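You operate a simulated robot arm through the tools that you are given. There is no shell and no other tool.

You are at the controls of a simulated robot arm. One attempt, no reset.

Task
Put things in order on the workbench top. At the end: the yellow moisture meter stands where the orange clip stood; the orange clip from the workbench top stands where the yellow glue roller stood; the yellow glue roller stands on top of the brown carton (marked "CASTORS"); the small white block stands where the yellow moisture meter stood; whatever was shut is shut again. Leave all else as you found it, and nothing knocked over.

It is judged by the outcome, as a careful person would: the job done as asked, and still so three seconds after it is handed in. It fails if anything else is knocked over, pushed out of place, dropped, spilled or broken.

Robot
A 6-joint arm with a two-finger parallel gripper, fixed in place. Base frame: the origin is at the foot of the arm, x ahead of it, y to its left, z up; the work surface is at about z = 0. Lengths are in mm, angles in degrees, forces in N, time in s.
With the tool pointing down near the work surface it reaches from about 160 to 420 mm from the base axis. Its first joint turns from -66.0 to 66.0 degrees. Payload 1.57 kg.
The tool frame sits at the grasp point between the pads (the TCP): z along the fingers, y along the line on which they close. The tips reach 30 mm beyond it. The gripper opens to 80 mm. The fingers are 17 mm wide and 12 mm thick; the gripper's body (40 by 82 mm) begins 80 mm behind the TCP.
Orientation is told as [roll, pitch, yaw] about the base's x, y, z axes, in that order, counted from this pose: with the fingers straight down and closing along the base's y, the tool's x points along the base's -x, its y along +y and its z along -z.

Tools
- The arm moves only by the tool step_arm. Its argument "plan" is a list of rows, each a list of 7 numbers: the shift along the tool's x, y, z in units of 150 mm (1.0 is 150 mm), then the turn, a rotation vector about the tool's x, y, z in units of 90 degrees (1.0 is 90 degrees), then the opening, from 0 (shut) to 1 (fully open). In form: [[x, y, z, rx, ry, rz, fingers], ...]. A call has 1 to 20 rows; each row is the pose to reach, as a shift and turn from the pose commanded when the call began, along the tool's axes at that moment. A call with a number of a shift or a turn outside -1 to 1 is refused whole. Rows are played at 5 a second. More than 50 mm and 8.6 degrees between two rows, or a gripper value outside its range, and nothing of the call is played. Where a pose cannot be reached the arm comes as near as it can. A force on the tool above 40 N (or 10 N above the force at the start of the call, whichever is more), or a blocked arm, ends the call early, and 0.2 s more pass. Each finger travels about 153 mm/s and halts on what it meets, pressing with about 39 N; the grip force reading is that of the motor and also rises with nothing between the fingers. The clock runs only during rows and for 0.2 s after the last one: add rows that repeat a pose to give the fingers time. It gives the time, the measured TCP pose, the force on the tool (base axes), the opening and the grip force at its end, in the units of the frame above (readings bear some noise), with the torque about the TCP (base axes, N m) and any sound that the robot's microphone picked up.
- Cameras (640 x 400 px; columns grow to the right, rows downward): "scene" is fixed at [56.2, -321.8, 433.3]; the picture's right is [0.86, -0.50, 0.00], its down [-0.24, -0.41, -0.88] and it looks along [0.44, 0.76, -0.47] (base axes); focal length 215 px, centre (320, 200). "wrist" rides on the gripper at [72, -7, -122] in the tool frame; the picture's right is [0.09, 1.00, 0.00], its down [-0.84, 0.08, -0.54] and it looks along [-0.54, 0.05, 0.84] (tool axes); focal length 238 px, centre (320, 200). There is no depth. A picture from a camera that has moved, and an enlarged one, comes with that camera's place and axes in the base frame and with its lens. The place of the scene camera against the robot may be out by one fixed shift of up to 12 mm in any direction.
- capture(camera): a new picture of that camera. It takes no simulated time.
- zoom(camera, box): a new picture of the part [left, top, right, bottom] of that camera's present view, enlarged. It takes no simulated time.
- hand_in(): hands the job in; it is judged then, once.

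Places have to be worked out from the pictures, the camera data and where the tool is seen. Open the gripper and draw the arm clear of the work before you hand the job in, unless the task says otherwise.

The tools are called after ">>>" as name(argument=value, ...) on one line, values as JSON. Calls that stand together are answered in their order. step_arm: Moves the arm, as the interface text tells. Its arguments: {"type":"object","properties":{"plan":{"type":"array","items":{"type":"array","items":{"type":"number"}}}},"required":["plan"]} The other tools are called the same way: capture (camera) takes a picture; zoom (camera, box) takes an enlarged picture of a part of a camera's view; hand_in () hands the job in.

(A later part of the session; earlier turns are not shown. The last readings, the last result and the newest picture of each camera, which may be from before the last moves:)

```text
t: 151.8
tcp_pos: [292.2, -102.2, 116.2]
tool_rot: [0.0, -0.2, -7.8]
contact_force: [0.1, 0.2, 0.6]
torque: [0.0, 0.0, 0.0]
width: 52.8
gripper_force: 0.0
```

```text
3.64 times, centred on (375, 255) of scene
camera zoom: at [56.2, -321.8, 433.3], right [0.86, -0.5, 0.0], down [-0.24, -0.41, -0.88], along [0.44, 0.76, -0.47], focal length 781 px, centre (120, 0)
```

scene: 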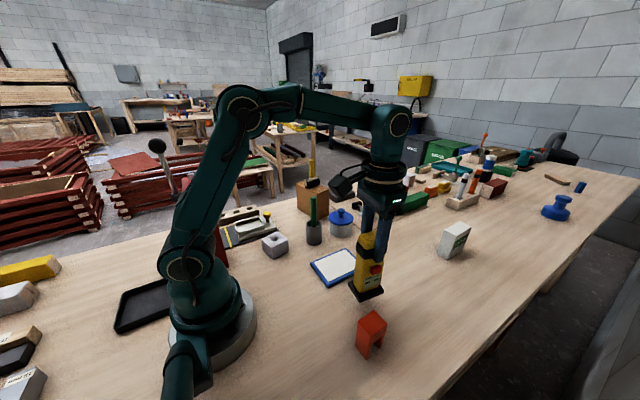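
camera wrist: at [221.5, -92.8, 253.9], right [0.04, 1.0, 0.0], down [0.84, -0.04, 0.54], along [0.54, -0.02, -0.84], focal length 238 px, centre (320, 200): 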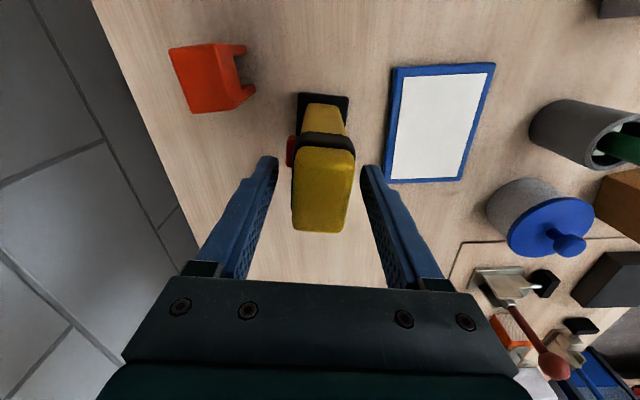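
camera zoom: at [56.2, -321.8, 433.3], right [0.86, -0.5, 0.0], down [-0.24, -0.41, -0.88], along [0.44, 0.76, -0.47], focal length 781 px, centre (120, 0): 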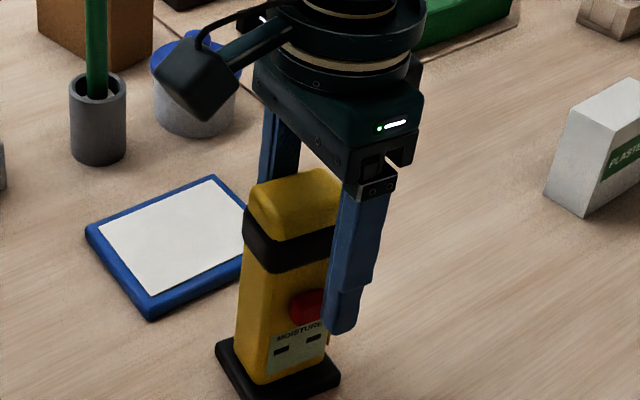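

The back finger is nearly touching while the front one is well off the button. I'll bring the opening down to 44 mm slowly.

>>> step_arm(plan=[[0, 0, 0, 0, 0, 0, 0.64], [0, 0, 0, 0, 0, 0, 0.62], [0, 0, 0, 0, 0, 0, 0.61], [0, 0, 0, 0, 0, 0, 0.6], [0, 0, 0, 0, 0, 0, 0.59], [0, 0, 0, 0, 0, 0, 0.58], [0, 0, 0, 0, 0, 0, 0.57], [0, 0, 0, 0, 0, 0, 0.56], [0, 0, 0, 0, 0, 0, 0.55]])

>>> zoom(camera="wrist", box=[240, 80, 420, 280])

>>> zoom(camera="scene", box=[330, 220, 400, 310])

```text
t: 153.8
tcp_pos: [292.1, -104.3, 115.3]
tool_rot: [0.0, -0.1, -7.8]
contact_force: [0.6, 0.3, 0.0]
torque: [-0.01, 0.02, -0.04]
width: 44.5
gripper_force: 0.2
```

```text
2.00 times, centred on (330, 180) of wrist
camera zoom: at [220.6, -101.1, 237.5], right [0.04, 1.0, 0.0], down [0.84, -0.04, 0.54], along [0.54, -0.02, -0.84], focal length 477 px, centre (300, 240)
```

zoom: 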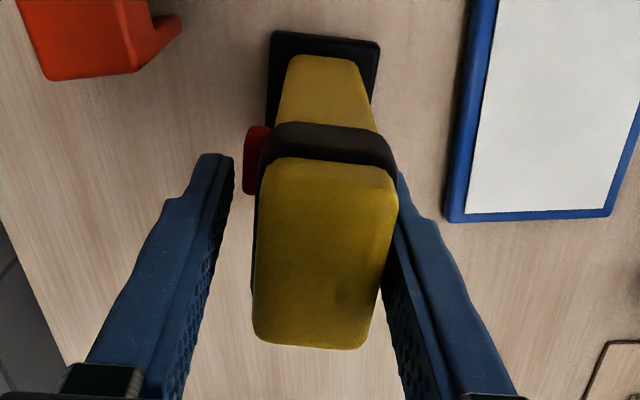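

```text
4.44 times, centred on (365, 265) of scene
camera zoom: at [56.2, -321.8, 433.3], right [0.86, -0.5, 0.0], down [-0.24, -0.41, -0.88], along [0.44, 0.76, -0.47], focal length 955 px, centre (120, -89)
```

zoom: 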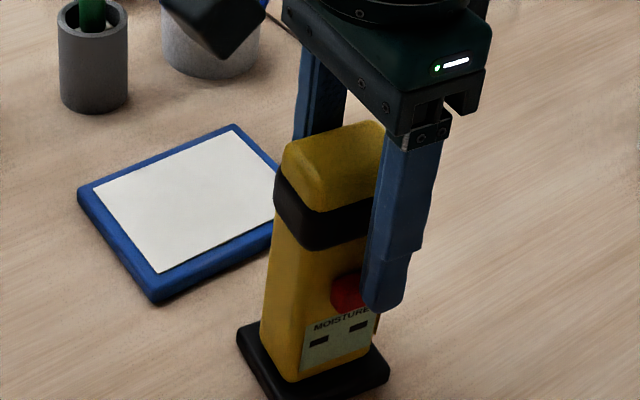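

The meter leans very slightly against the back finger; no click yet. I'll continue in tiny steps, checking for a single click.

>>> step_arm(plan=[[0, 0, 0, 0, 0, 0, 0.54], [0, 0, 0, 0, 0, 0, 0.53]])

```text
t: 154.4
tcp_pos: [292.7, -102.8, 116.2]
tool_rot: [0.0, -0.1, -7.7]
contact_force: [-0.7, 1.1, -0.5]
torque: [0.03, 0.01, -0.01]
width: 43.2
gripper_force: 0.6
```

>>> step_arm(plan=[[0, 0, 0, 0, 0, 0, 0.52]])

```text
t: 154.8
tcp_pos: [291.5, -103.0, 115.9]
tool_rot: [0.0, -0.1, -7.9]
contact_force: [0.5, 0.8, -0.4]
torque: [0.0, 0.03, 0.0]
width: 42.4
gripper_force: 0.3
```

>>> step_arm(plan=[[0, 0, 0, 0, 0, 0, 0.51]])

>>> zoom(camera="scene", box=[330, 220, 400, 310])

```text
t: 155.2
tcp_pos: [292.6, -103.4, 115.2]
tool_rot: [0.1, -0.1, -7.8]
contact_force: [-0.1, -2.2, -2.8]
torque: [-0.6, 0.05, 0.01]
width: 38.1
gripper_force: 3.3
heard: click, click, click, click
```

```text
4.44 times, centred on (365, 265) of scene
camera zoom: at [56.2, -321.8, 433.3], right [0.86, -0.5, 0.0], down [-0.24, -0.41, -0.88], along [0.44, 0.76, -0.47], focal length 955 px, centre (120, -89)
```

zoom: 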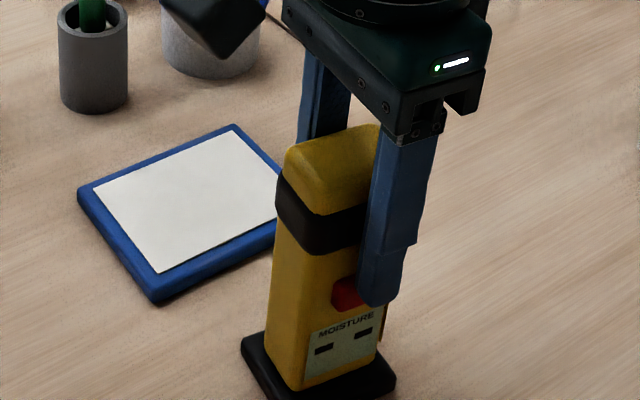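

Four clicks within one row and the display is unchanged, so single presses don't toggle it off. I'll try one long, firm press of 4 s, as many meters switch off that way.

>>> step_arm(plan=[[0, 0, 0, 0, 0, 0, 0], [0, 0, 0, 0, 0, 0, 0], [0, 0, 0, 0, 0, 0, 0], [0, 0, 0, 0, 0, 0, 0], [0, 0, 0, 0, 0, 0, 0], [0, 0, 0, 0, 0, 0, 0], [0, 0, 0, 0, 0, 0, 0], [0, 0, 0, 0, 0, 0, 0], [0, 0, 0, 0, 0, 0, 0], [0, 0, 0, 0, 0, 0, 0], [0, 0, 0, 0, 0, 0, 0], [0, 0, 0, 0, 0, 0, 0], [0, 0, 0, 0, 0, 0, 0], [0, 0, 0, 0, 0, 0, 0], [0, 0, 0, 0, 0, 0, 0], [0, 0, 0, 0, 0, 0, 0], [0, 0, 0, 0, 0, 0, 0], [0, 0, 0, 0, 0, 0, 0], [0, 0, 0, 0, 0, 0, 0], [0, 0, 0, 0, 0, 0, 0]])

>>> zoom(camera="scene", box=[330, 220, 400, 310])

```text
t: 159.4
tcp_pos: [293.4, -102.5, 115.3]
tool_rot: [0.0, -0.1, -7.7]
contact_force: [0.0, 0.1, 0.5]
torque: [-0.01, -0.01, 0.0]
width: 36.7
gripper_force: 39.8
```

```text
4.44 times, centred on (365, 265) of scene
camera zoom: at [56.2, -321.8, 433.3], right [0.86, -0.5, 0.0], down [-0.24, -0.41, -0.88], along [0.44, 0.76, -0.47], focal length 955 px, centre (120, -89)
```

zoom: 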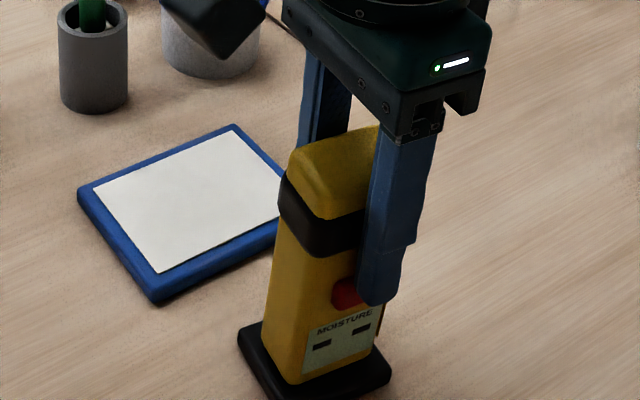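

The display stays latched on; I can't switch it off with the button, so I'll leave it and move on. I'll release and rise above the meter for a clean regrasp.

>>> step_arm(plan=[[0, 0, 0, 0, 0, 0, 0.6], [0, 0, 0, 0, 0, 0, 0.85], [0, 0.02, 0, 0, 0, 0, 0.95], [0, 0.02, -0.05, 0, 0, 0, 1], [0, 0.02, -0.15, 0, 0, 0, 1], [0, 0.02, -0.28, 0, 0, 0, 1], [0, 0.02, -0.41, 0, 0, 0, 1], [0, 0.02, -0.5, 0, 0, 0, 1], [0, 0.02, -0.5, 0, 0, 0, 1]])

>>> zoom(camera="wrist", box=[240, 40, 400, 200])

>>> capture(camera="scene")

```text
t: 161.4
tcp_pos: [289.8, -102.1, 189.5]
tool_rot: [0.0, -0.2, -7.9]
contact_force: [-0.9, 0.9, -0.2]
torque: [-0.02, 0.0, 0.01]
width: 80.0
gripper_force: 0.0
```

```text
2.50 times, centred on (320, 120) of wrist
camera zoom: at [219.2, -100.0, 311.6], right [0.04, 1.0, 0.0], down [0.84, -0.04, 0.54], along [0.54, -0.02, -0.84], focal length 596 px, centre (320, 400)
```

zoom: 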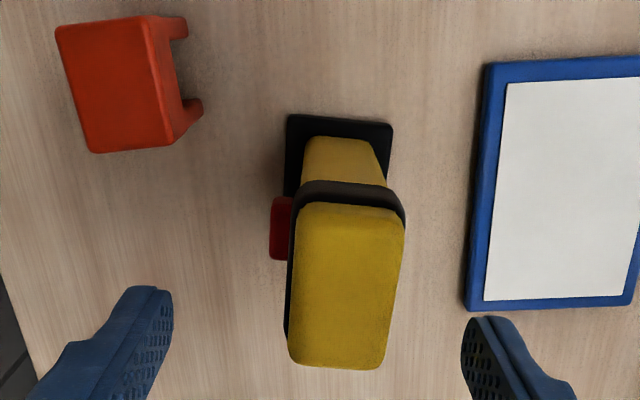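

```text
taken
```

scene: 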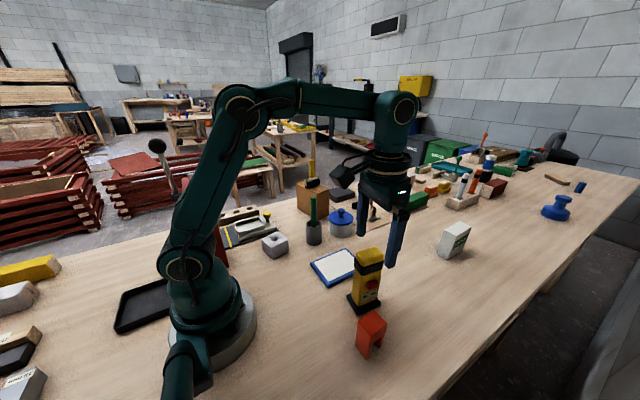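

The meter stands at (292,-96), yaw -7.8°. I'll tilt the tool 20° outward above it, then come down over the band from there.

>>> step_arm(plan=[[-0.002, 0.01, -0.01, 0, -0.055, 0, 1], [-0.005, 0.02, -0.02, 0, -0.11, 0, 1], [-0.007, 0.03, -0.03, 0, -0.166, 0, 1], [-0.009, 0.04, -0.037, 0, -0.222, 0, 1], [-0.009, 0.04, -0.037, 0, -0.222, 0, 1]])

>>> step_arm(plan=[[0.02, 0, 0.055, 0, 0, 0, 1], [0.05, 0, 0.137, 0, 0, 0, 1], [0.08, 0, 0.22, 0, 0, 0, 1], [0.11, 0, 0.302, 0, 0, 0, 1], [0.135, 0, 0.371, 0, 0, 0, 1], [0.1414, 0, 0.3884, 0, 0, 0, 1], [0.1414, 0, 0.3884, 0, 0, 0, 1]])

>>> capture(camera="wrist")

>>> zoom(camera="scene", box=[330, 200, 420, 310])

```text
t: 162.6
tcp_pos: [294.9, -94.2, 196.1]
tool_rot: [0.0, -20.2, -7.9]
contact_force: [0.2, 0.2, 0.1]
torque: [0.03, 0.03, 0.0]
width: 80.2
gripper_force: 0.2
```

```text
t: 164.2
tcp_pos: [294.5, -95.0, 134.3]
tool_rot: [0.0, -20.0, -7.8]
contact_force: [-0.5, -0.1, -0.3]
torque: [-0.01, -0.01, -0.01]
width: 79.8
gripper_force: 0.0
```

```text
taken
camera wrist: at [186.2, -87.4, 224.4], right [0.05, 1.0, -0.03], down [0.6, -0.01, 0.8], along [0.79, -0.06, -0.6], focal length 238 px, centre (320, 200)
```

wrist: 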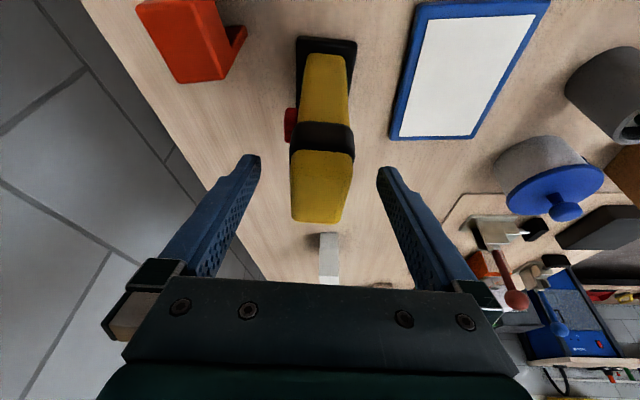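

```text
3.64 times, centred on (375, 255) of scene
camera zoom: at [56.2, -321.8, 433.3], right [0.86, -0.5, 0.0], down [-0.24, -0.41, -0.88], along [0.44, 0.76, -0.47], focal length 781 px, centre (120, 0)
```

zoom: 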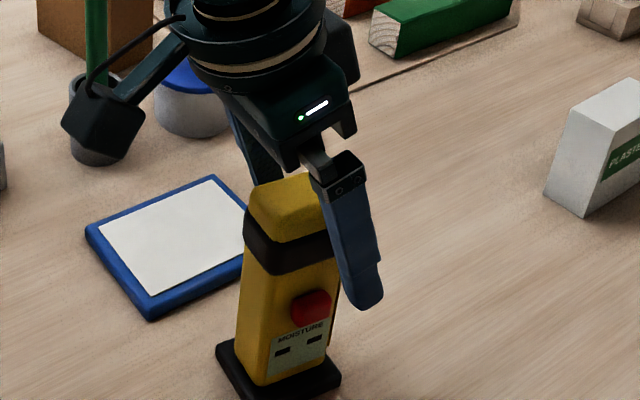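

Tips are at z≈104, above the button. Closing gently.

>>> step_arm(plan=[[0, 0, 0, 0, 0, 0, 0.7], [0, 0, 0, 0, 0, 0, 0.58], [0, 0, 0, 0, 0, 0, 0.52], [0, 0, 0, 0, 0, 0, 0.48], [0, 0, 0, 0, 0, 0, 0.46], [0, 0, 0, 0, 0, 0, 0.44], [0, 0, 0, 0, 0, 0, 0.42], [0, 0, 0, 0, 0, 0, 0.4], [0, 0, 0, 0, 0, 0, 0.36], [0, 0, 0, 0, 0, 0, 0.2], [0, 0, 0, 0, 0, 0, 0], [0, 0, 0, 0, 0, 0, 0]])

>>> capture(camera="wrist")

>>> zoom(camera="scene", box=[330, 200, 420, 310])

```text
t: 166.8
tcp_pos: [294.9, -93.7, 133.9]
tool_rot: [0.0, -20.2, -7.7]
contact_force: [0.0, 0.2, 0.4]
torque: [0.04, 0.02, 0.02]
width: 31.5
gripper_force: 38.7
```

```text
taken
camera wrist: at [186.3, -87.4, 224.5], right [0.05, 1.0, -0.03], down [0.6, -0.01, 0.8], along [0.8, -0.06, -0.6], focal length 238 px, centre (320, 200)
```

wrist: 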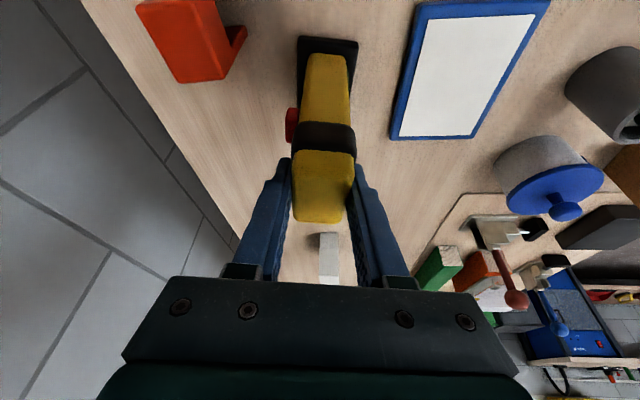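

```text
3.64 times, centred on (375, 255) of scene
camera zoom: at [56.2, -321.8, 433.3], right [0.86, -0.5, 0.0], down [-0.24, -0.41, -0.88], along [0.44, 0.76, -0.47], focal length 781 px, centre (120, 0)
```

zoom: 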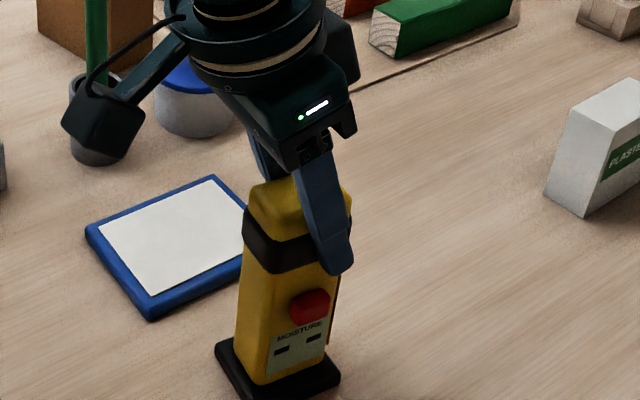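

Gripped at 31.5 mm, no click. I'll lift 20 mm and move it 90 mm outward to above the clip's old place at (381.6,-95.7).

>>> step_arm(plan=[[-0.006, 0, -0.0165, 0, 0, 0, 0], [-0.02, 0, -0.055, 0, 0, 0, 0], [-0.035, 0, -0.096, 0, 0, 0, 0], [-0.0456, 0, -0.1253, 0, 0, 0, 0], [-0.062, 0.002, -0.119, 0, 0, 0, 0], [-0.1, 0.007, -0.105, 0, 0, 0, 0], [-0.15, 0.013, -0.087, 0, 0, 0, 0], [-0.2, 0.02, -0.069, 0, 0, 0, 0], [-0.25, 0.026, -0.051, 0, 0, 0, 0], [-0.3, 0.032, -0.033, 0, 0, 0, 0], [-0.35, 0.039, -0.0145, 0, 0, 0, 0], [-0.4, 0.045, 0.0037, 0, 0, 0, 0], [-0.45, 0.051, 0.022, 0, 0, 0, 0], [-0.5, 0.058, 0.04, 0, 0, 0, 0], [-0.545, 0.064, 0.0565, 0, 0, 0, 0], [-0.58, 0.068, 0.069, 0, 0, 0, 0], [-0.603, 0.0707, 0.0776, 0, 0, 0, 0], [-0.603, 0.0707, 0.0776, 0, 0, 0, 0]])

>>> capture(camera="wrist")

>>> capture(camera="scene")

```text
t: 170.6
tcp_pos: [383.9, -94.9, 154.4]
tool_rot: [0.1, -20.1, -7.8]
contact_force: [0.8, -0.1, -2.0]
torque: [0.02, 0.01, 0.02]
width: 31.8
gripper_force: 39.0
```

```text
taken
camera wrist: at [276.4, -88.2, 244.3], right [0.05, 1.0, -0.03], down [0.61, -0.01, 0.8], along [0.79, -0.06, -0.6], focal length 238 px, centre (320, 200)
```

wrist: 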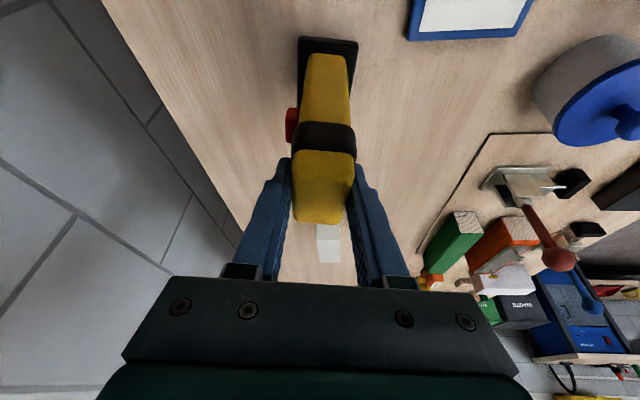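

```text
taken
```

scene: 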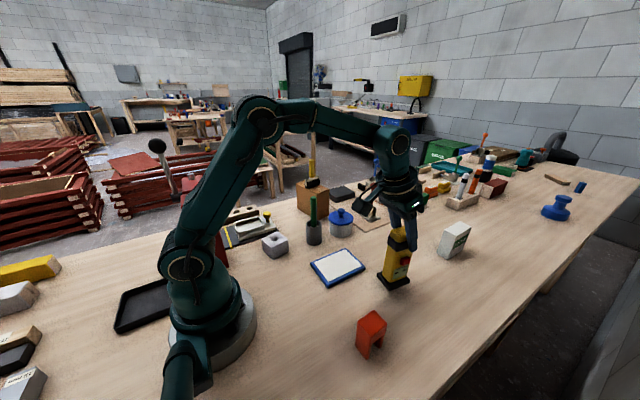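

The meter is over the target. Lowering slowly.

>>> step_arm(plan=[[0.005, -0.004, 0.014, 0, 0, 0, 0], [0.016, -0.006, 0.044, 0, 0, 0, 0], [0.027, -0.006, 0.074, 0, 0, 0, 0], [0.036, -0.006, 0.099, 0, 0, 0, 0], [0.041, -0.006, 0.1126, 0, 0, 0, 0], [0.0433, -0.006, 0.119, 0, 0, 0, 0], [0.0433, -0.006, 0.119, 0, 0, 0, 0]])

```text
t: 172.2
tcp_pos: [384.0, -97.2, 133.9]
tool_rot: [0.1, -20.1, -7.9]
contact_force: [-1.3, 1.4, 2.4]
torque: [0.03, 0.22, -0.05]
width: 31.5
gripper_force: 39.0
```

It's touching the bench lightly. I'll release gently.

>>> step_arm(plan=[[0, 0, 0, 0, 0, 0, 0.25], [0, 0, 0, 0, 0, 0, 0.36], [0, 0, 0, 0, 0, 0, 0.39], [0, 0, 0, 0, 0, 0, 0.41], [0, 0, 0, 0, 0, 0, 0.44], [0, 0, 0, 0, 0, 0, 0.5], [0, 0, 0, 0, 0, 0, 0.6], [0, 0, 0, 0, 0, 0, 0.75], [0, 0, 0, 0, 0, 0, 0.9]])

>>> capture(camera="wrist")

>>> zoom(camera="scene", box=[350, 190, 470, 310])

```text
t: 174.2
tcp_pos: [383.1, -97.1, 134.3]
tool_rot: [0.0, -20.1, -7.8]
contact_force: [0.6, -0.2, -0.5]
torque: [0.0, 0.0, 0.01]
width: 71.8
gripper_force: 0.0
```

```text
taken
camera wrist: at [275.4, -90.0, 224.4], right [0.05, 1.0, -0.03], down [0.6, -0.01, 0.8], along [0.79, -0.06, -0.6], focal length 238 px, centre (320, 200)
```

wrist: 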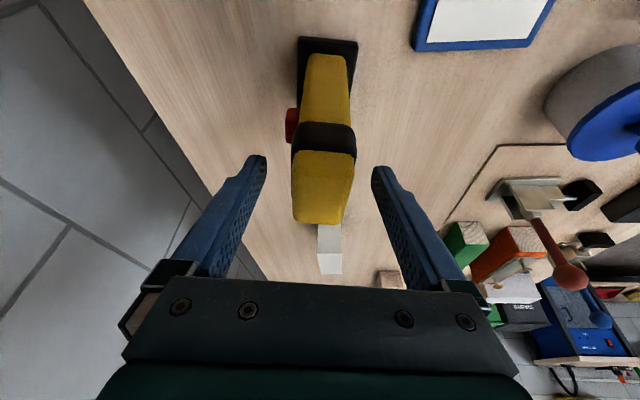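

```text
3.33 times, centred on (410, 250) of scene
camera zoom: at [56.2, -321.8, 433.3], right [0.86, -0.5, 0.0], down [-0.24, -0.41, -0.88], along [0.44, 0.76, -0.47], focal length 716 px, centre (20, 33)
```

zoom: 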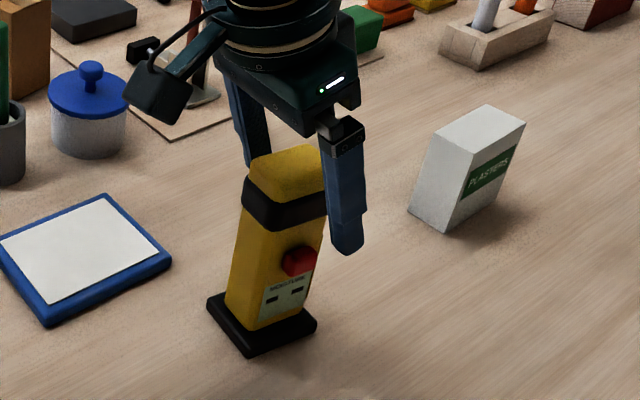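

The meter stands in the clip's old place. I'll rise straight up clear of it.

>>> step_arm(plan=[[-0.02, 0, -0.055, 0, 0, 0, 1], [-0.06, 0, -0.165, 0, 0, 0, 1], [-0.11, 0, -0.302, 0, 0, 0, 1], [-0.15, 0, -0.412, 0, 0, 0, 1], [-0.171, 0, -0.47, 0, 0, 0, 1], [-0.171, 0, -0.47, 0, 0, 0, 1]])

>>> capture(camera="scene")

>>> zoom(camera="wrist", box=[240, 20, 420, 200])

```text
t: 175.6
tcp_pos: [384.0, -98.1, 211.3]
tool_rot: [0.0, -20.1, -7.8]
contact_force: [0.0, 0.7, 0.5]
torque: [0.0, 0.02, -0.01]
width: 79.9
gripper_force: 0.0
```

```text
taken
```

scene: 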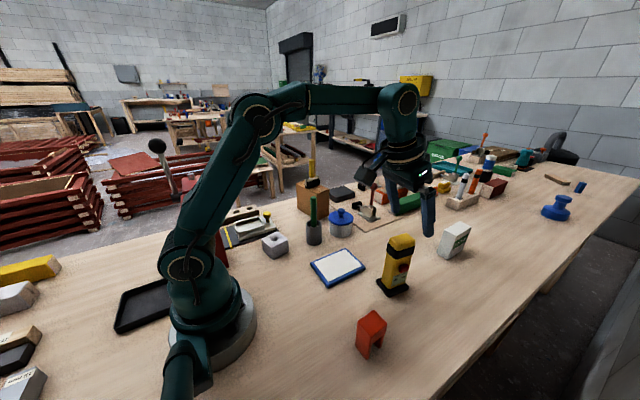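

```text
2.22 times, centred on (330, 110) of wrist
camera zoom: at [274.8, -89.7, 301.0], right [0.05, 1.0, -0.03], down [0.6, -0.01, 0.8], along [0.79, -0.06, -0.6], focal length 530 px, centre (298, 400)
```

zoom: 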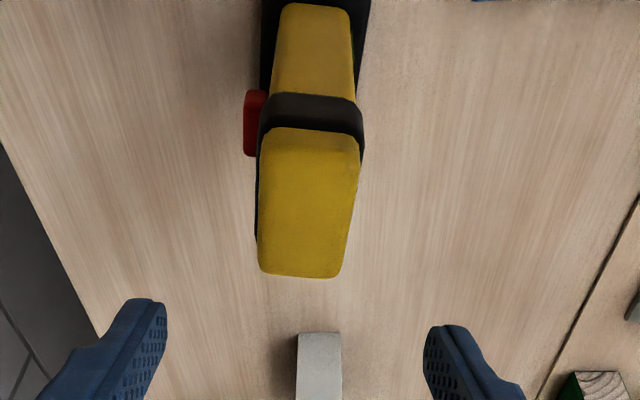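

The meter is at about (380.5,-96), well placed. Now to the lidded pot: I'll straighten the tool and move over for a clear look at it.

>>> step_arm(plan=[[0.09, 0.095, -0.067, -0.004, 0.037, -0.0235, 1], [0.18, 0.19, -0.134, -0.008, 0.074, -0.047, 1], [0.27, 0.286, -0.201, -0.0125, 0.111, -0.07, 1], [0.36, 0.381, -0.268, -0.0166, 0.147, -0.094, 1], [0.45, 0.476, -0.335, -0.021, 0.184, -0.117, 1], [0.539, 0.571, -0.402, -0.0249, 0.2212, -0.1408, 1]])

>>> step_arm(plan=[[-0.013, 0.146, 0.007, 0, 0, -0.033, 1], [-0.026, 0.292, 0.013, 0, 0, -0.067, 1], [-0.038, 0.439, 0.02, 0, 0, -0.1, 1], [-0.051, 0.585, 0.026, 0, 0, -0.134, 1], [-0.064, 0.731, 0.033, 0, 0, -0.167, 1], [-0.064, 0.731, 0.033, 0, 0, -0.167, 1]])

>>> capture(camera="wrist")

```text
t: 177.0
tcp_pos: [298.4, 1.2, 238.2]
tool_rot: [0.0, -0.1, 5.1]
contact_force: [-0.2, 0.4, 0.1]
torque: [-0.02, 0.02, -0.02]
width: 80.1
gripper_force: 0.1
```

```text
t: 178.4
tcp_pos: [297.4, 111.7, 233.8]
tool_rot: [0.0, -0.1, 20.1]
contact_force: [0.0, 0.2, -0.2]
torque: [0.02, 0.04, 0.0]
width: 80.3
gripper_force: 0.0
```

```text
taken
camera wrist: at [232.7, 79.2, 355.9], right [-0.43, 0.9, 0.0], down [0.76, 0.36, 0.54], along [0.49, 0.23, -0.84], focal length 238 px, centre (320, 200)
```

wrist: 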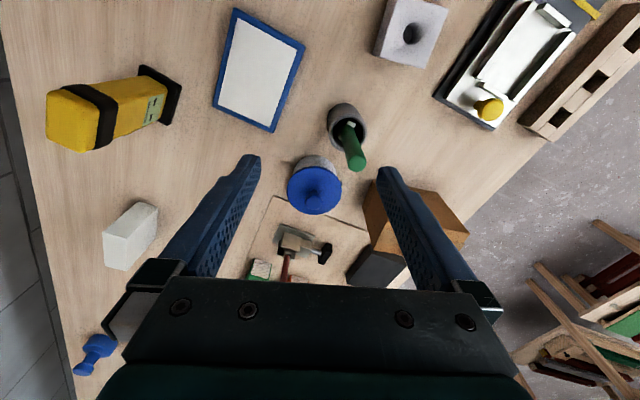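

>>> zoom(camera="wrist", box=[30, 50, 200, 160])

>>> zoom(camera="wrist", box=[270, 90, 390, 240])

```text
3.64 times, centred on (115, 105) of wrist
camera zoom: at [232.7, 79.2, 355.9], right [-0.43, 0.9, 0.0], down [0.76, 0.36, 0.54], along [0.49, 0.23, -0.84], focal length 867 px, centre (1066, 546)
```

zoom: 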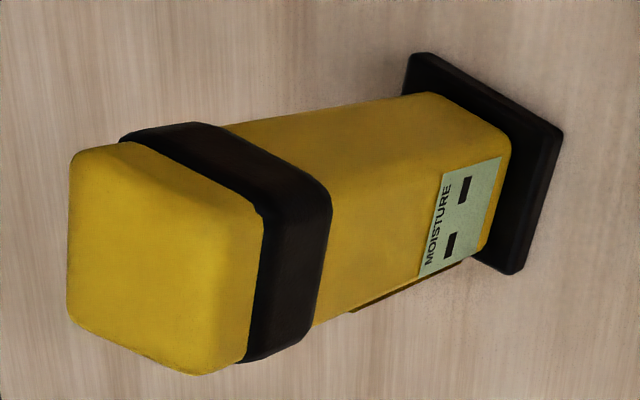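

```text
2.67 times, centred on (330, 165) of wrist
camera zoom: at [232.7, 79.2, 355.9], right [-0.43, 0.9, 0.0], down [0.76, 0.36, 0.54], along [0.49, 0.23, -0.84], focal length 636 px, centre (293, 293)
```

zoom: 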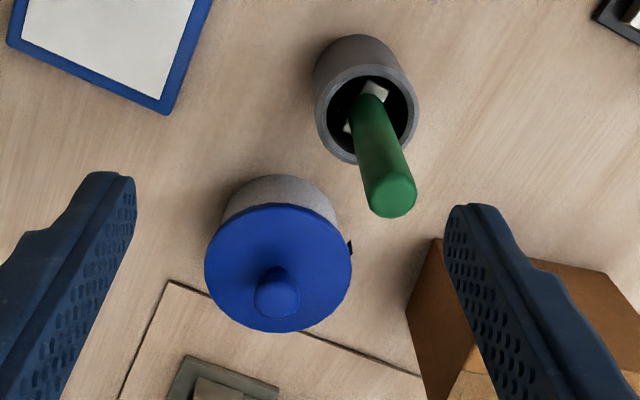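

I notice a small dark tab at the pot's rim; I'll zoom to see whether the lid has a catch.

>>> zoom(camera="wrist", box=[280, 150, 350, 220])

>>> zoom(camera="scene", box=[320, 195, 370, 245])

```text
5.71 times, centred on (315, 185) of wrist
camera zoom: at [232.7, 79.2, 355.9], right [-0.43, 0.9, 0.0], down [0.76, 0.36, 0.54], along [0.49, 0.23, -0.84], focal length 1362 px, centre (349, 286)
```

zoom: 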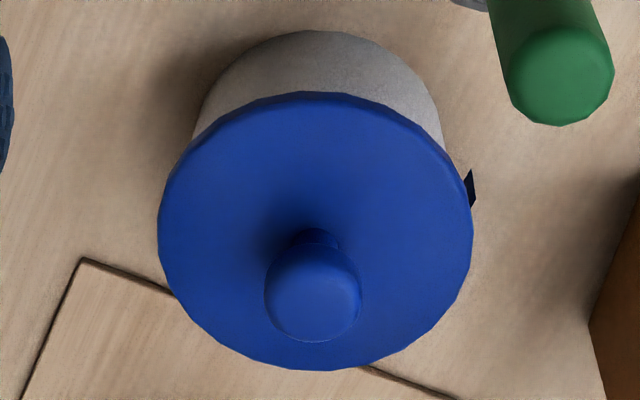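

```text
8.00 times, centred on (345, 220) of scene
camera zoom: at [56.2, -321.8, 433.3], right [0.86, -0.5, 0.0], down [-0.24, -0.41, -0.88], along [0.44, 0.76, -0.47], focal length 1719 px, centre (120, 40)
```

zoom: 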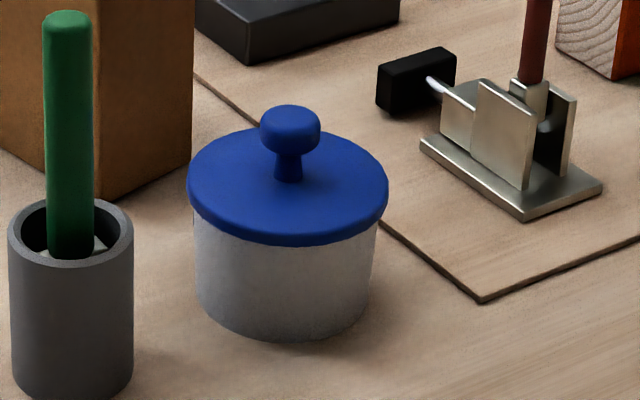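

The pot's lid is about 80 mm across at z≈52, with a knob (about 23 mm cap) centred near (398.5,148) around z≈79. I'll approach above the knob with a 15° tilt and yaw 40° so the wrist camera stays clear of the green stick.

>>> step_arm(plan=[[-0.12, 0, 0.093, -0.005, -0.0275, -0.0367, 1], [-0.239, -0.001, 0.186, -0.01, -0.055, -0.0733, 1], [-0.358, -0.001, 0.28, -0.0145, -0.0826, -0.11, 1], [-0.478, -0.001, 0.373, -0.019, -0.11, -0.147, 1], [-0.597, -0.002, 0.466, -0.024, -0.1377, -0.183, 1], [-0.717, -0.002, 0.559, -0.029, -0.1652, -0.22, 1], [-0.717, -0.002, 0.559, -0.029, -0.1652, -0.22, 1]])

>>> capture(camera="wrist")

>>> capture(camera="scene")

```text
t: 180.0
tcp_pos: [402.7, 145.9, 148.5]
tool_rot: [0.0, -15.0, 40.0]
contact_force: [-0.2, -0.4, -0.8]
torque: [0.02, 0.01, 0.0]
width: 79.8
gripper_force: 0.0
```

```text
taken
camera wrist: at [329.8, 75.8, 248.6], right [-0.71, 0.71, -0.02], down [0.46, 0.49, 0.74], along [0.54, 0.51, -0.67], focal length 238 px, centre (320, 200)
```

wrist: 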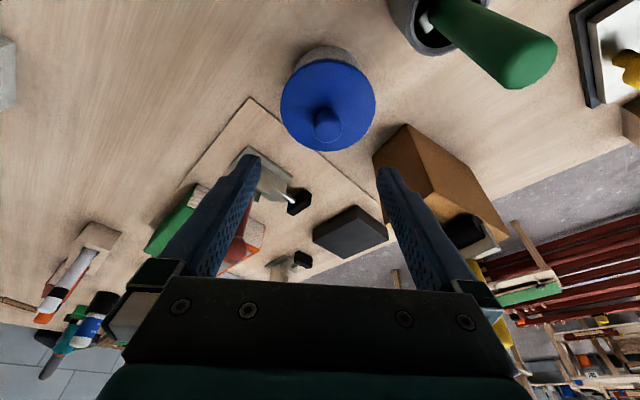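

```text
taken
```

scene: 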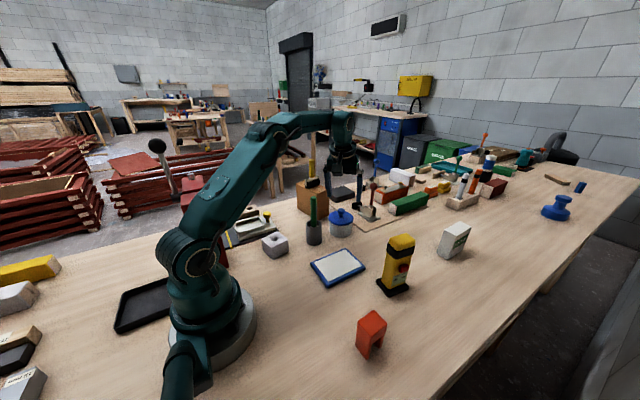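

>>> zoom(camera="wrist", box=[270, 30, 390, 160])

```text
3.08 times, centred on (330, 95) of wrist
camera zoom: at [329.8, 75.8, 248.6], right [-0.71, 0.71, -0.02], down [0.46, 0.49, 0.74], along [0.54, 0.51, -0.67], focal length 733 px, centre (289, 523)
```

zoom: 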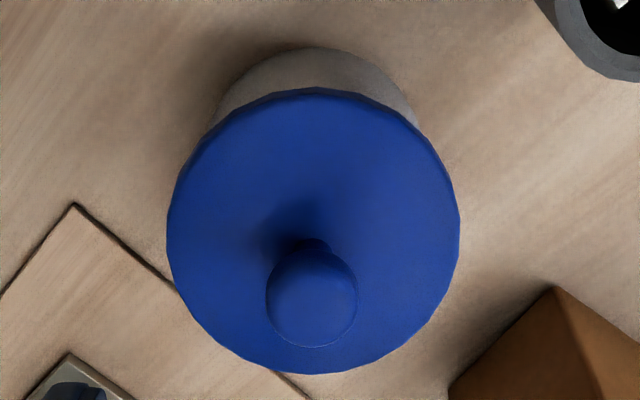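

The knob centre resolves to about (398.8,148,81) from both views. I'll correct the 4 mm offset and lower to TCP z≈88, fingertips just above the lid.

>>> step_arm(plan=[[0.006, 0.013, 0.02, 0, 0, 0, 1], [0.02, 0.0263, 0.07, 0, 0, 0, 1], [0.045, 0.0263, 0.15, 0, 0, 0, 1], [0.07, 0.0263, 0.23, 0, 0, 0, 1], [0.095, 0.0263, 0.31, 0, 0, 0, 1], [0.112, 0.0263, 0.37, 0, 0, 0, 1], [0.118, 0.0263, 0.392, 0, 0, 0, 1], [0.118, 0.0263, 0.392, 0, 0, 0, 1]])

>>> capture(camera="wrist")

>>> zoom(camera="scene", box=[300, 180, 380, 250])

```text
t: 181.8
tcp_pos: [398.0, 150.7, 89.9]
tool_rot: [-0.1, -15.2, 40.0]
contact_force: [0.2, 0.0, -0.3]
torque: [0.03, 0.0, -0.01]
width: 80.0
gripper_force: 0.0
```

```text
taken
camera wrist: at [325.3, 79.0, 188.5], right [-0.71, 0.71, -0.02], down [0.46, 0.49, 0.74], along [0.54, 0.51, -0.67], focal length 238 px, centre (320, 200)
```

wrist: 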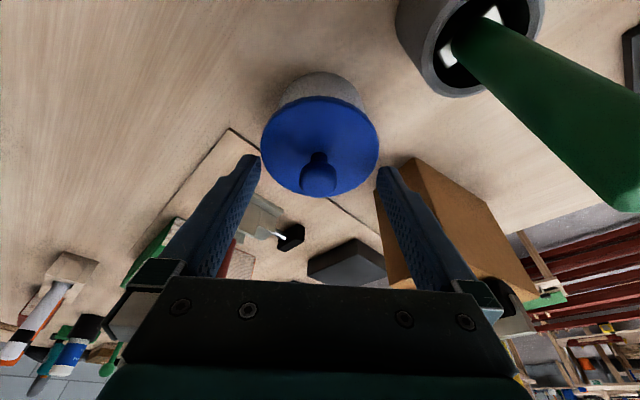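

```text
5.71 times, centred on (340, 215) of scene
camera zoom: at [56.2, -321.8, 433.3], right [0.86, -0.5, 0.0], down [-0.24, -0.41, -0.88], along [0.44, 0.76, -0.47], focal length 1228 px, centre (206, 114)
```

zoom: 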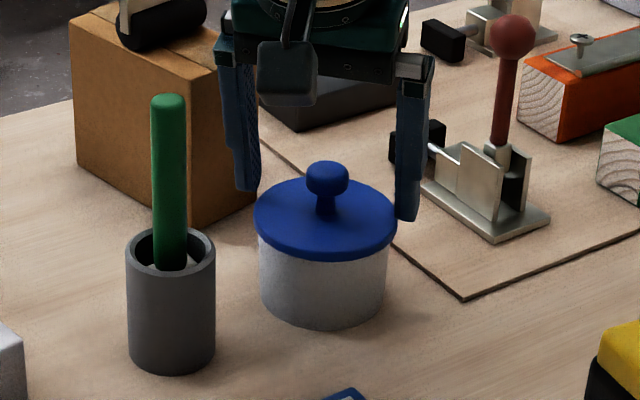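

The knob is within 2 mm of centre. I'll nudge and close gently on it.

>>> step_arm(plan=[[0.006, -0.005, -0.001, 0, 0, 0, 0.9], [0.012, -0.01, -0.003, 0, 0, 0, 0.7], [0.012, -0.01, -0.003, 0, 0, 0, 0.5], [0.012, -0.01, -0.003, 0, 0, 0, 0.4], [0.012, -0.01, -0.003, 0, 0, 0, 0.35], [0.012, -0.01, -0.003, 0, 0, 0, 0.32], [0.012, -0.01, -0.003, 0, 0, 0, 0.3], [0.012, -0.01, -0.003, 0, 0, 0, 0.28], [0.012, -0.01, -0.003, 0, 0, 0, 0.25], [0.012, -0.01, -0.003, 0, 0, 0, 0.1], [0.012, -0.01, -0.003, 0, 0, 0, 0], [0.012, -0.01, -0.003, 0, 0, 0, 0]])

>>> capture(camera="wrist")

>>> zoom(camera="scene", box=[300, 180, 380, 250])

```text
t: 184.4
tcp_pos: [397.7, 148.2, 89.7]
tool_rot: [0.0, -15.2, 39.9]
contact_force: [0.7, -0.4, -0.3]
torque: [0.0, 0.0, -0.01]
width: 22.1
gripper_force: 34.6
```

```text
taken
camera wrist: at [324.5, 76.9, 188.4], right [-0.71, 0.71, -0.02], down [0.46, 0.49, 0.74], along [0.54, 0.51, -0.67], focal length 238 px, centre (320, 200)
```

wrist: 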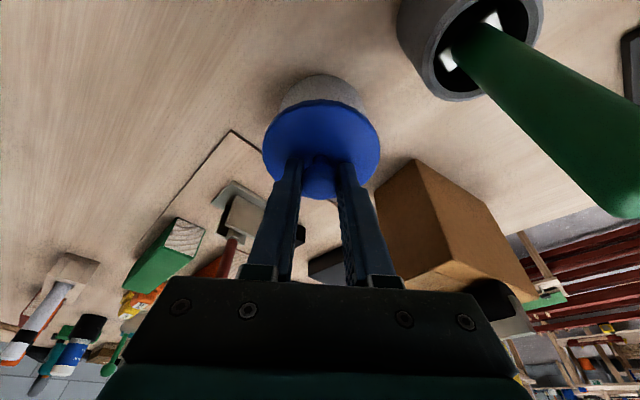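

```text
5.71 times, centred on (340, 215) of scene
camera zoom: at [56.2, -321.8, 433.3], right [0.86, -0.5, 0.0], down [-0.24, -0.41, -0.88], along [0.44, 0.76, -0.47], focal length 1228 px, centre (206, 114)
```

zoom: 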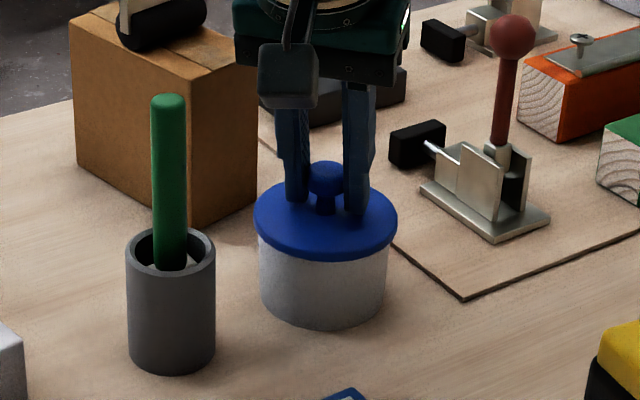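

Knob gripped at 22 mm. I'll lift slowly by 15 mm and check that only the lid comes up.

>>> step_arm(plan=[[-0.0035, 0, -0.0129, 0, 0, 0, 0], [-0.009, 0, -0.033, 0, 0, 0, 0], [-0.0155, 0, -0.058, 0, 0, 0, 0], [-0.022, 0, -0.082, 0, 0, 0, 0], [-0.026, 0, -0.0966, 0, 0, 0, 0], [-0.026, 0, -0.0966, 0, 0, 0, 0]])

>>> zoom(camera="scene", box=[300, 180, 380, 250])

>>> capture(camera="wrist")

```text
t: 185.8
tcp_pos: [395.8, 147.5, 103.3]
tool_rot: [0.1, -15.0, 40.0]
contact_force: [-0.3, -1.3, -0.8]
torque: [0.0, 0.0, -0.01]
width: 21.7
gripper_force: 34.3
heard: snap
```

```text
5.71 times, centred on (340, 215) of scene
camera zoom: at [56.2, -321.8, 433.3], right [0.86, -0.5, 0.0], down [-0.24, -0.41, -0.88], along [0.44, 0.76, -0.47], focal length 1228 px, centre (206, 114)
```

zoom: 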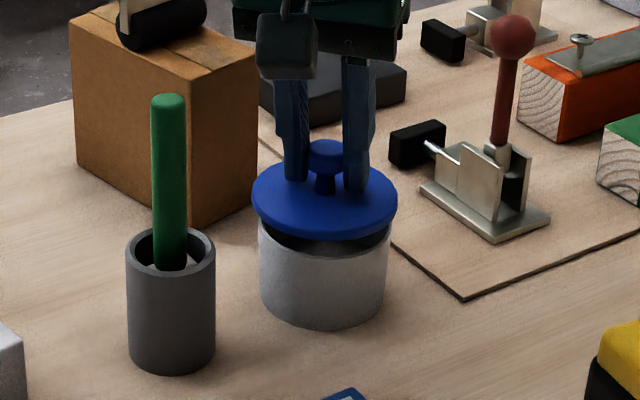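

```text
taken
camera wrist: at [323.0, 76.4, 203.1], right [-0.71, 0.71, -0.02], down [0.46, 0.49, 0.74], along [0.54, 0.51, -0.67], focal length 238 px, centre (320, 200)
```

wrist: 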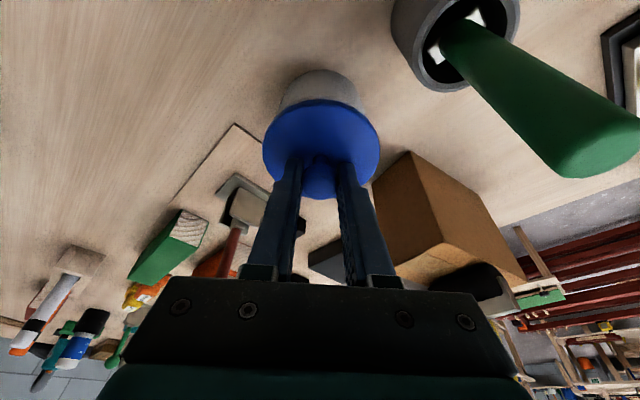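

The lid came off with a snap, so it's a press-fit lid, and the pot stayed put. I'll lift it further and carry it slowly to the free bench patch near (408,36).

>>> step_arm(plan=[[-0.012, 0, -0.043, 0, 0, 0, 0], [-0.024, 0, -0.086, 0, 0, 0, 0], [-0.0345, 0, -0.1288, 0, 0, 0, 0], [-0.025, -0.014, -0.131, 0, 0, 0, 0], [0, -0.05, -0.138, 0, 0, 0, 0], [0.037, -0.107, -0.148, 0, 0, 0, 0], [0.075, -0.163, -0.157, 0, 0, 0, 0], [0.112, -0.22, -0.167, 0, 0, 0, 0], [0.149, -0.276, -0.177, 0, 0, 0, 0], [0.187, -0.333, -0.187, 0, 0, 0, 0], [0.224, -0.389, -0.198, 0, 0, 0, 0], [0.262, -0.446, -0.208, 0, 0, 0, 0], [0.299, -0.502, -0.218, 0, 0, 0, 0], [0.333, -0.552, -0.227, 0, 0, 0, 0], [0.358, -0.589, -0.234, 0, 0, 0, 0], [0.373, -0.612, -0.238, 0, 0, 0, 0], [0.373, -0.612, -0.238, 0, 0, 0, 0]])

>>> capture(camera="wrist")

>>> capture(camera="scene")

>>> zoom(camera="scene", box=[300, 180, 400, 270])

```text
t: 189.4
tcp_pos: [406.4, 34.7, 123.7]
tool_rot: [-0.1, -15.0, 40.0]
contact_force: [-0.4, -0.4, -0.7]
torque: [-0.03, 0.05, 0.0]
width: 21.9
gripper_force: 34.5
```

```text
taken
camera wrist: at [332.8, -35.8, 222.8], right [-0.71, 0.71, -0.02], down [0.46, 0.49, 0.74], along [0.54, 0.51, -0.67], focal length 238 px, centre (320, 200)
```

wrist: 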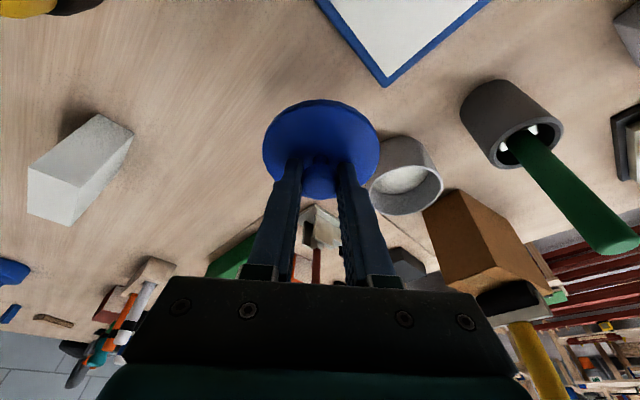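

```text
taken
```

scene: 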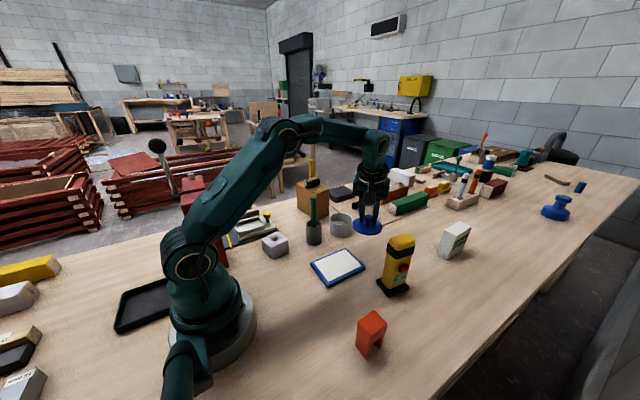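

```text
4.44 times, centred on (350, 225) of scene
camera zoom: at [56.2, -321.8, 433.3], right [0.86, -0.5, 0.0], down [-0.24, -0.41, -0.88], along [0.44, 0.76, -0.47], focal length 955 px, centre (187, 89)
```

zoom: 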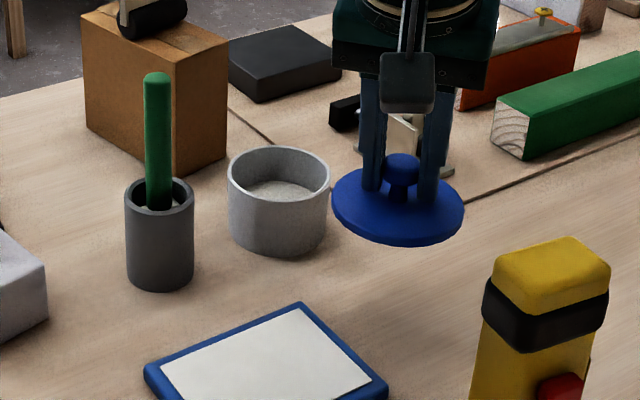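

The pot is open. I'll look inside it.

>>> zoom(camera="wrist", box=[355, 125, 455, 225])

>>> zoom(camera="scene", box=[322, 205, 362, 245])

>>> zoom(camera="wrist", box=[450, 70, 640, 260])

```text
4.00 times, centred on (405, 175) of wrist
camera zoom: at [332.8, -35.8, 222.8], right [-0.71, 0.71, -0.02], down [0.46, 0.49, 0.74], along [0.54, 0.51, -0.67], focal length 953 px, centre (-20, 300)
```

zoom: 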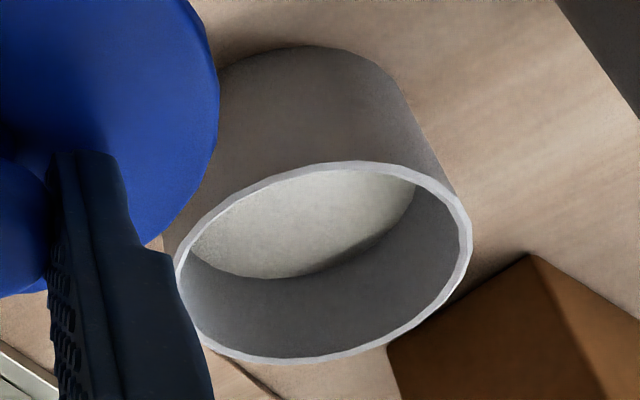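

```text
10.00 times, centred on (342, 225) of scene
camera zoom: at [56.2, -321.8, 433.3], right [0.86, -0.5, 0.0], down [-0.24, -0.41, -0.88], along [0.44, 0.76, -0.47], focal length 2149 px, centre (100, -50)
```

zoom: 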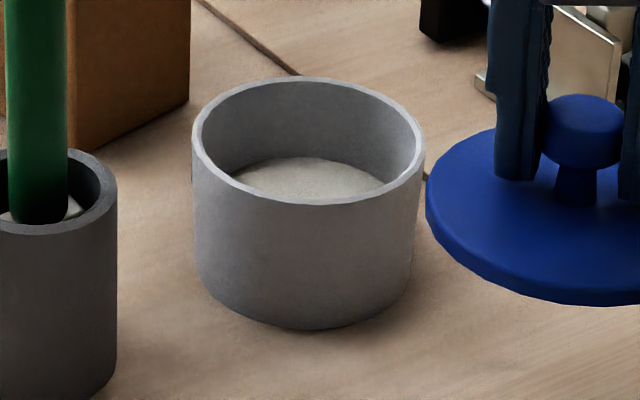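

```text
2.11 times, centred on (545, 165) of wrist
camera zoom: at [332.8, -35.8, 222.8], right [-0.71, 0.71, -0.02], down [0.46, 0.49, 0.74], along [0.54, 0.51, -0.67], focal length 502 px, centre (-154, 274)
```

zoom: 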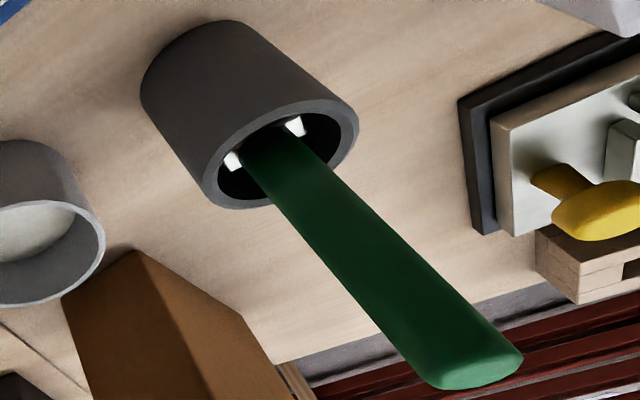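

The pot holds only a smooth white filling, glue or paste, with no block, so it's not the place. I'll put the lid straight back: return over the pot first.

>>> step_arm(plan=[[-0.008, 0.012, 0.002, 0, 0, 0, 0], [-0.03, 0.043, 0.008, 0, 0, 0, 0], [-0.068, 0.098, 0.018, 0, 0, 0, 0], [-0.11, 0.158, 0.03, 0, 0, 0, 0], [-0.153, 0.22, 0.041, 0, 0, 0, 0], [-0.196, 0.281, 0.0525, 0, 0, 0, 0], [-0.238, 0.342, 0.064, 0, 0, 0, 0], [-0.281, 0.403, 0.075, 0, 0, 0, 0], [-0.323, 0.464, 0.087, 0, 0, 0, 0], [-0.362, 0.519, 0.097, 0, 0, 0, 0], [-0.395, 0.567, 0.106, 0, 0, 0, 0], [-0.417, 0.599, 0.112, 0, 0, 0, 0], [-0.4256, 0.611, 0.114, 0, 0, 0, 0], [-0.4256, 0.611, 0.114, 0, 0, 0, 0]])

>>> capture(camera="wrist")

>>> zoom(camera="scene", box=[310, 180, 380, 250])

```text
t: 192.4
tcp_pos: [398.5, 150.3, 123.7]
tool_rot: [-0.1, -15.1, 40.0]
contact_force: [0.6, -0.6, -1.1]
torque: [0.0, 0.02, 0.01]
width: 21.8
gripper_force: 35.4
```

```text
taken
camera wrist: at [325.9, 78.1, 223.0], right [-0.71, 0.71, -0.02], down [0.46, 0.49, 0.74], along [0.54, 0.51, -0.67], focal length 238 px, centre (320, 200)
```

wrist: 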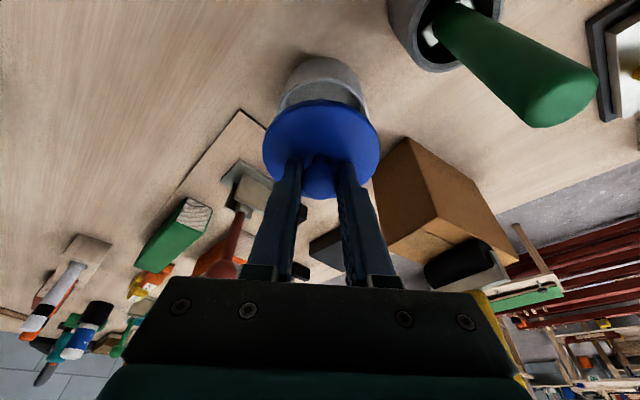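

```text
5.71 times, centred on (345, 215) of scene
camera zoom: at [56.2, -321.8, 433.3], right [0.86, -0.5, 0.0], down [-0.24, -0.41, -0.88], along [0.44, 0.76, -0.47], focal length 1228 px, centre (177, 114)
```

zoom: 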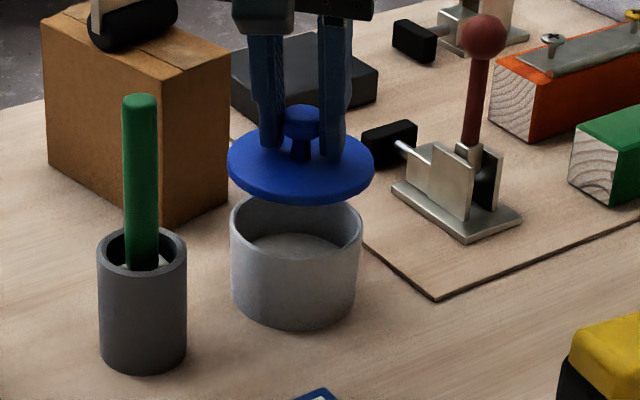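

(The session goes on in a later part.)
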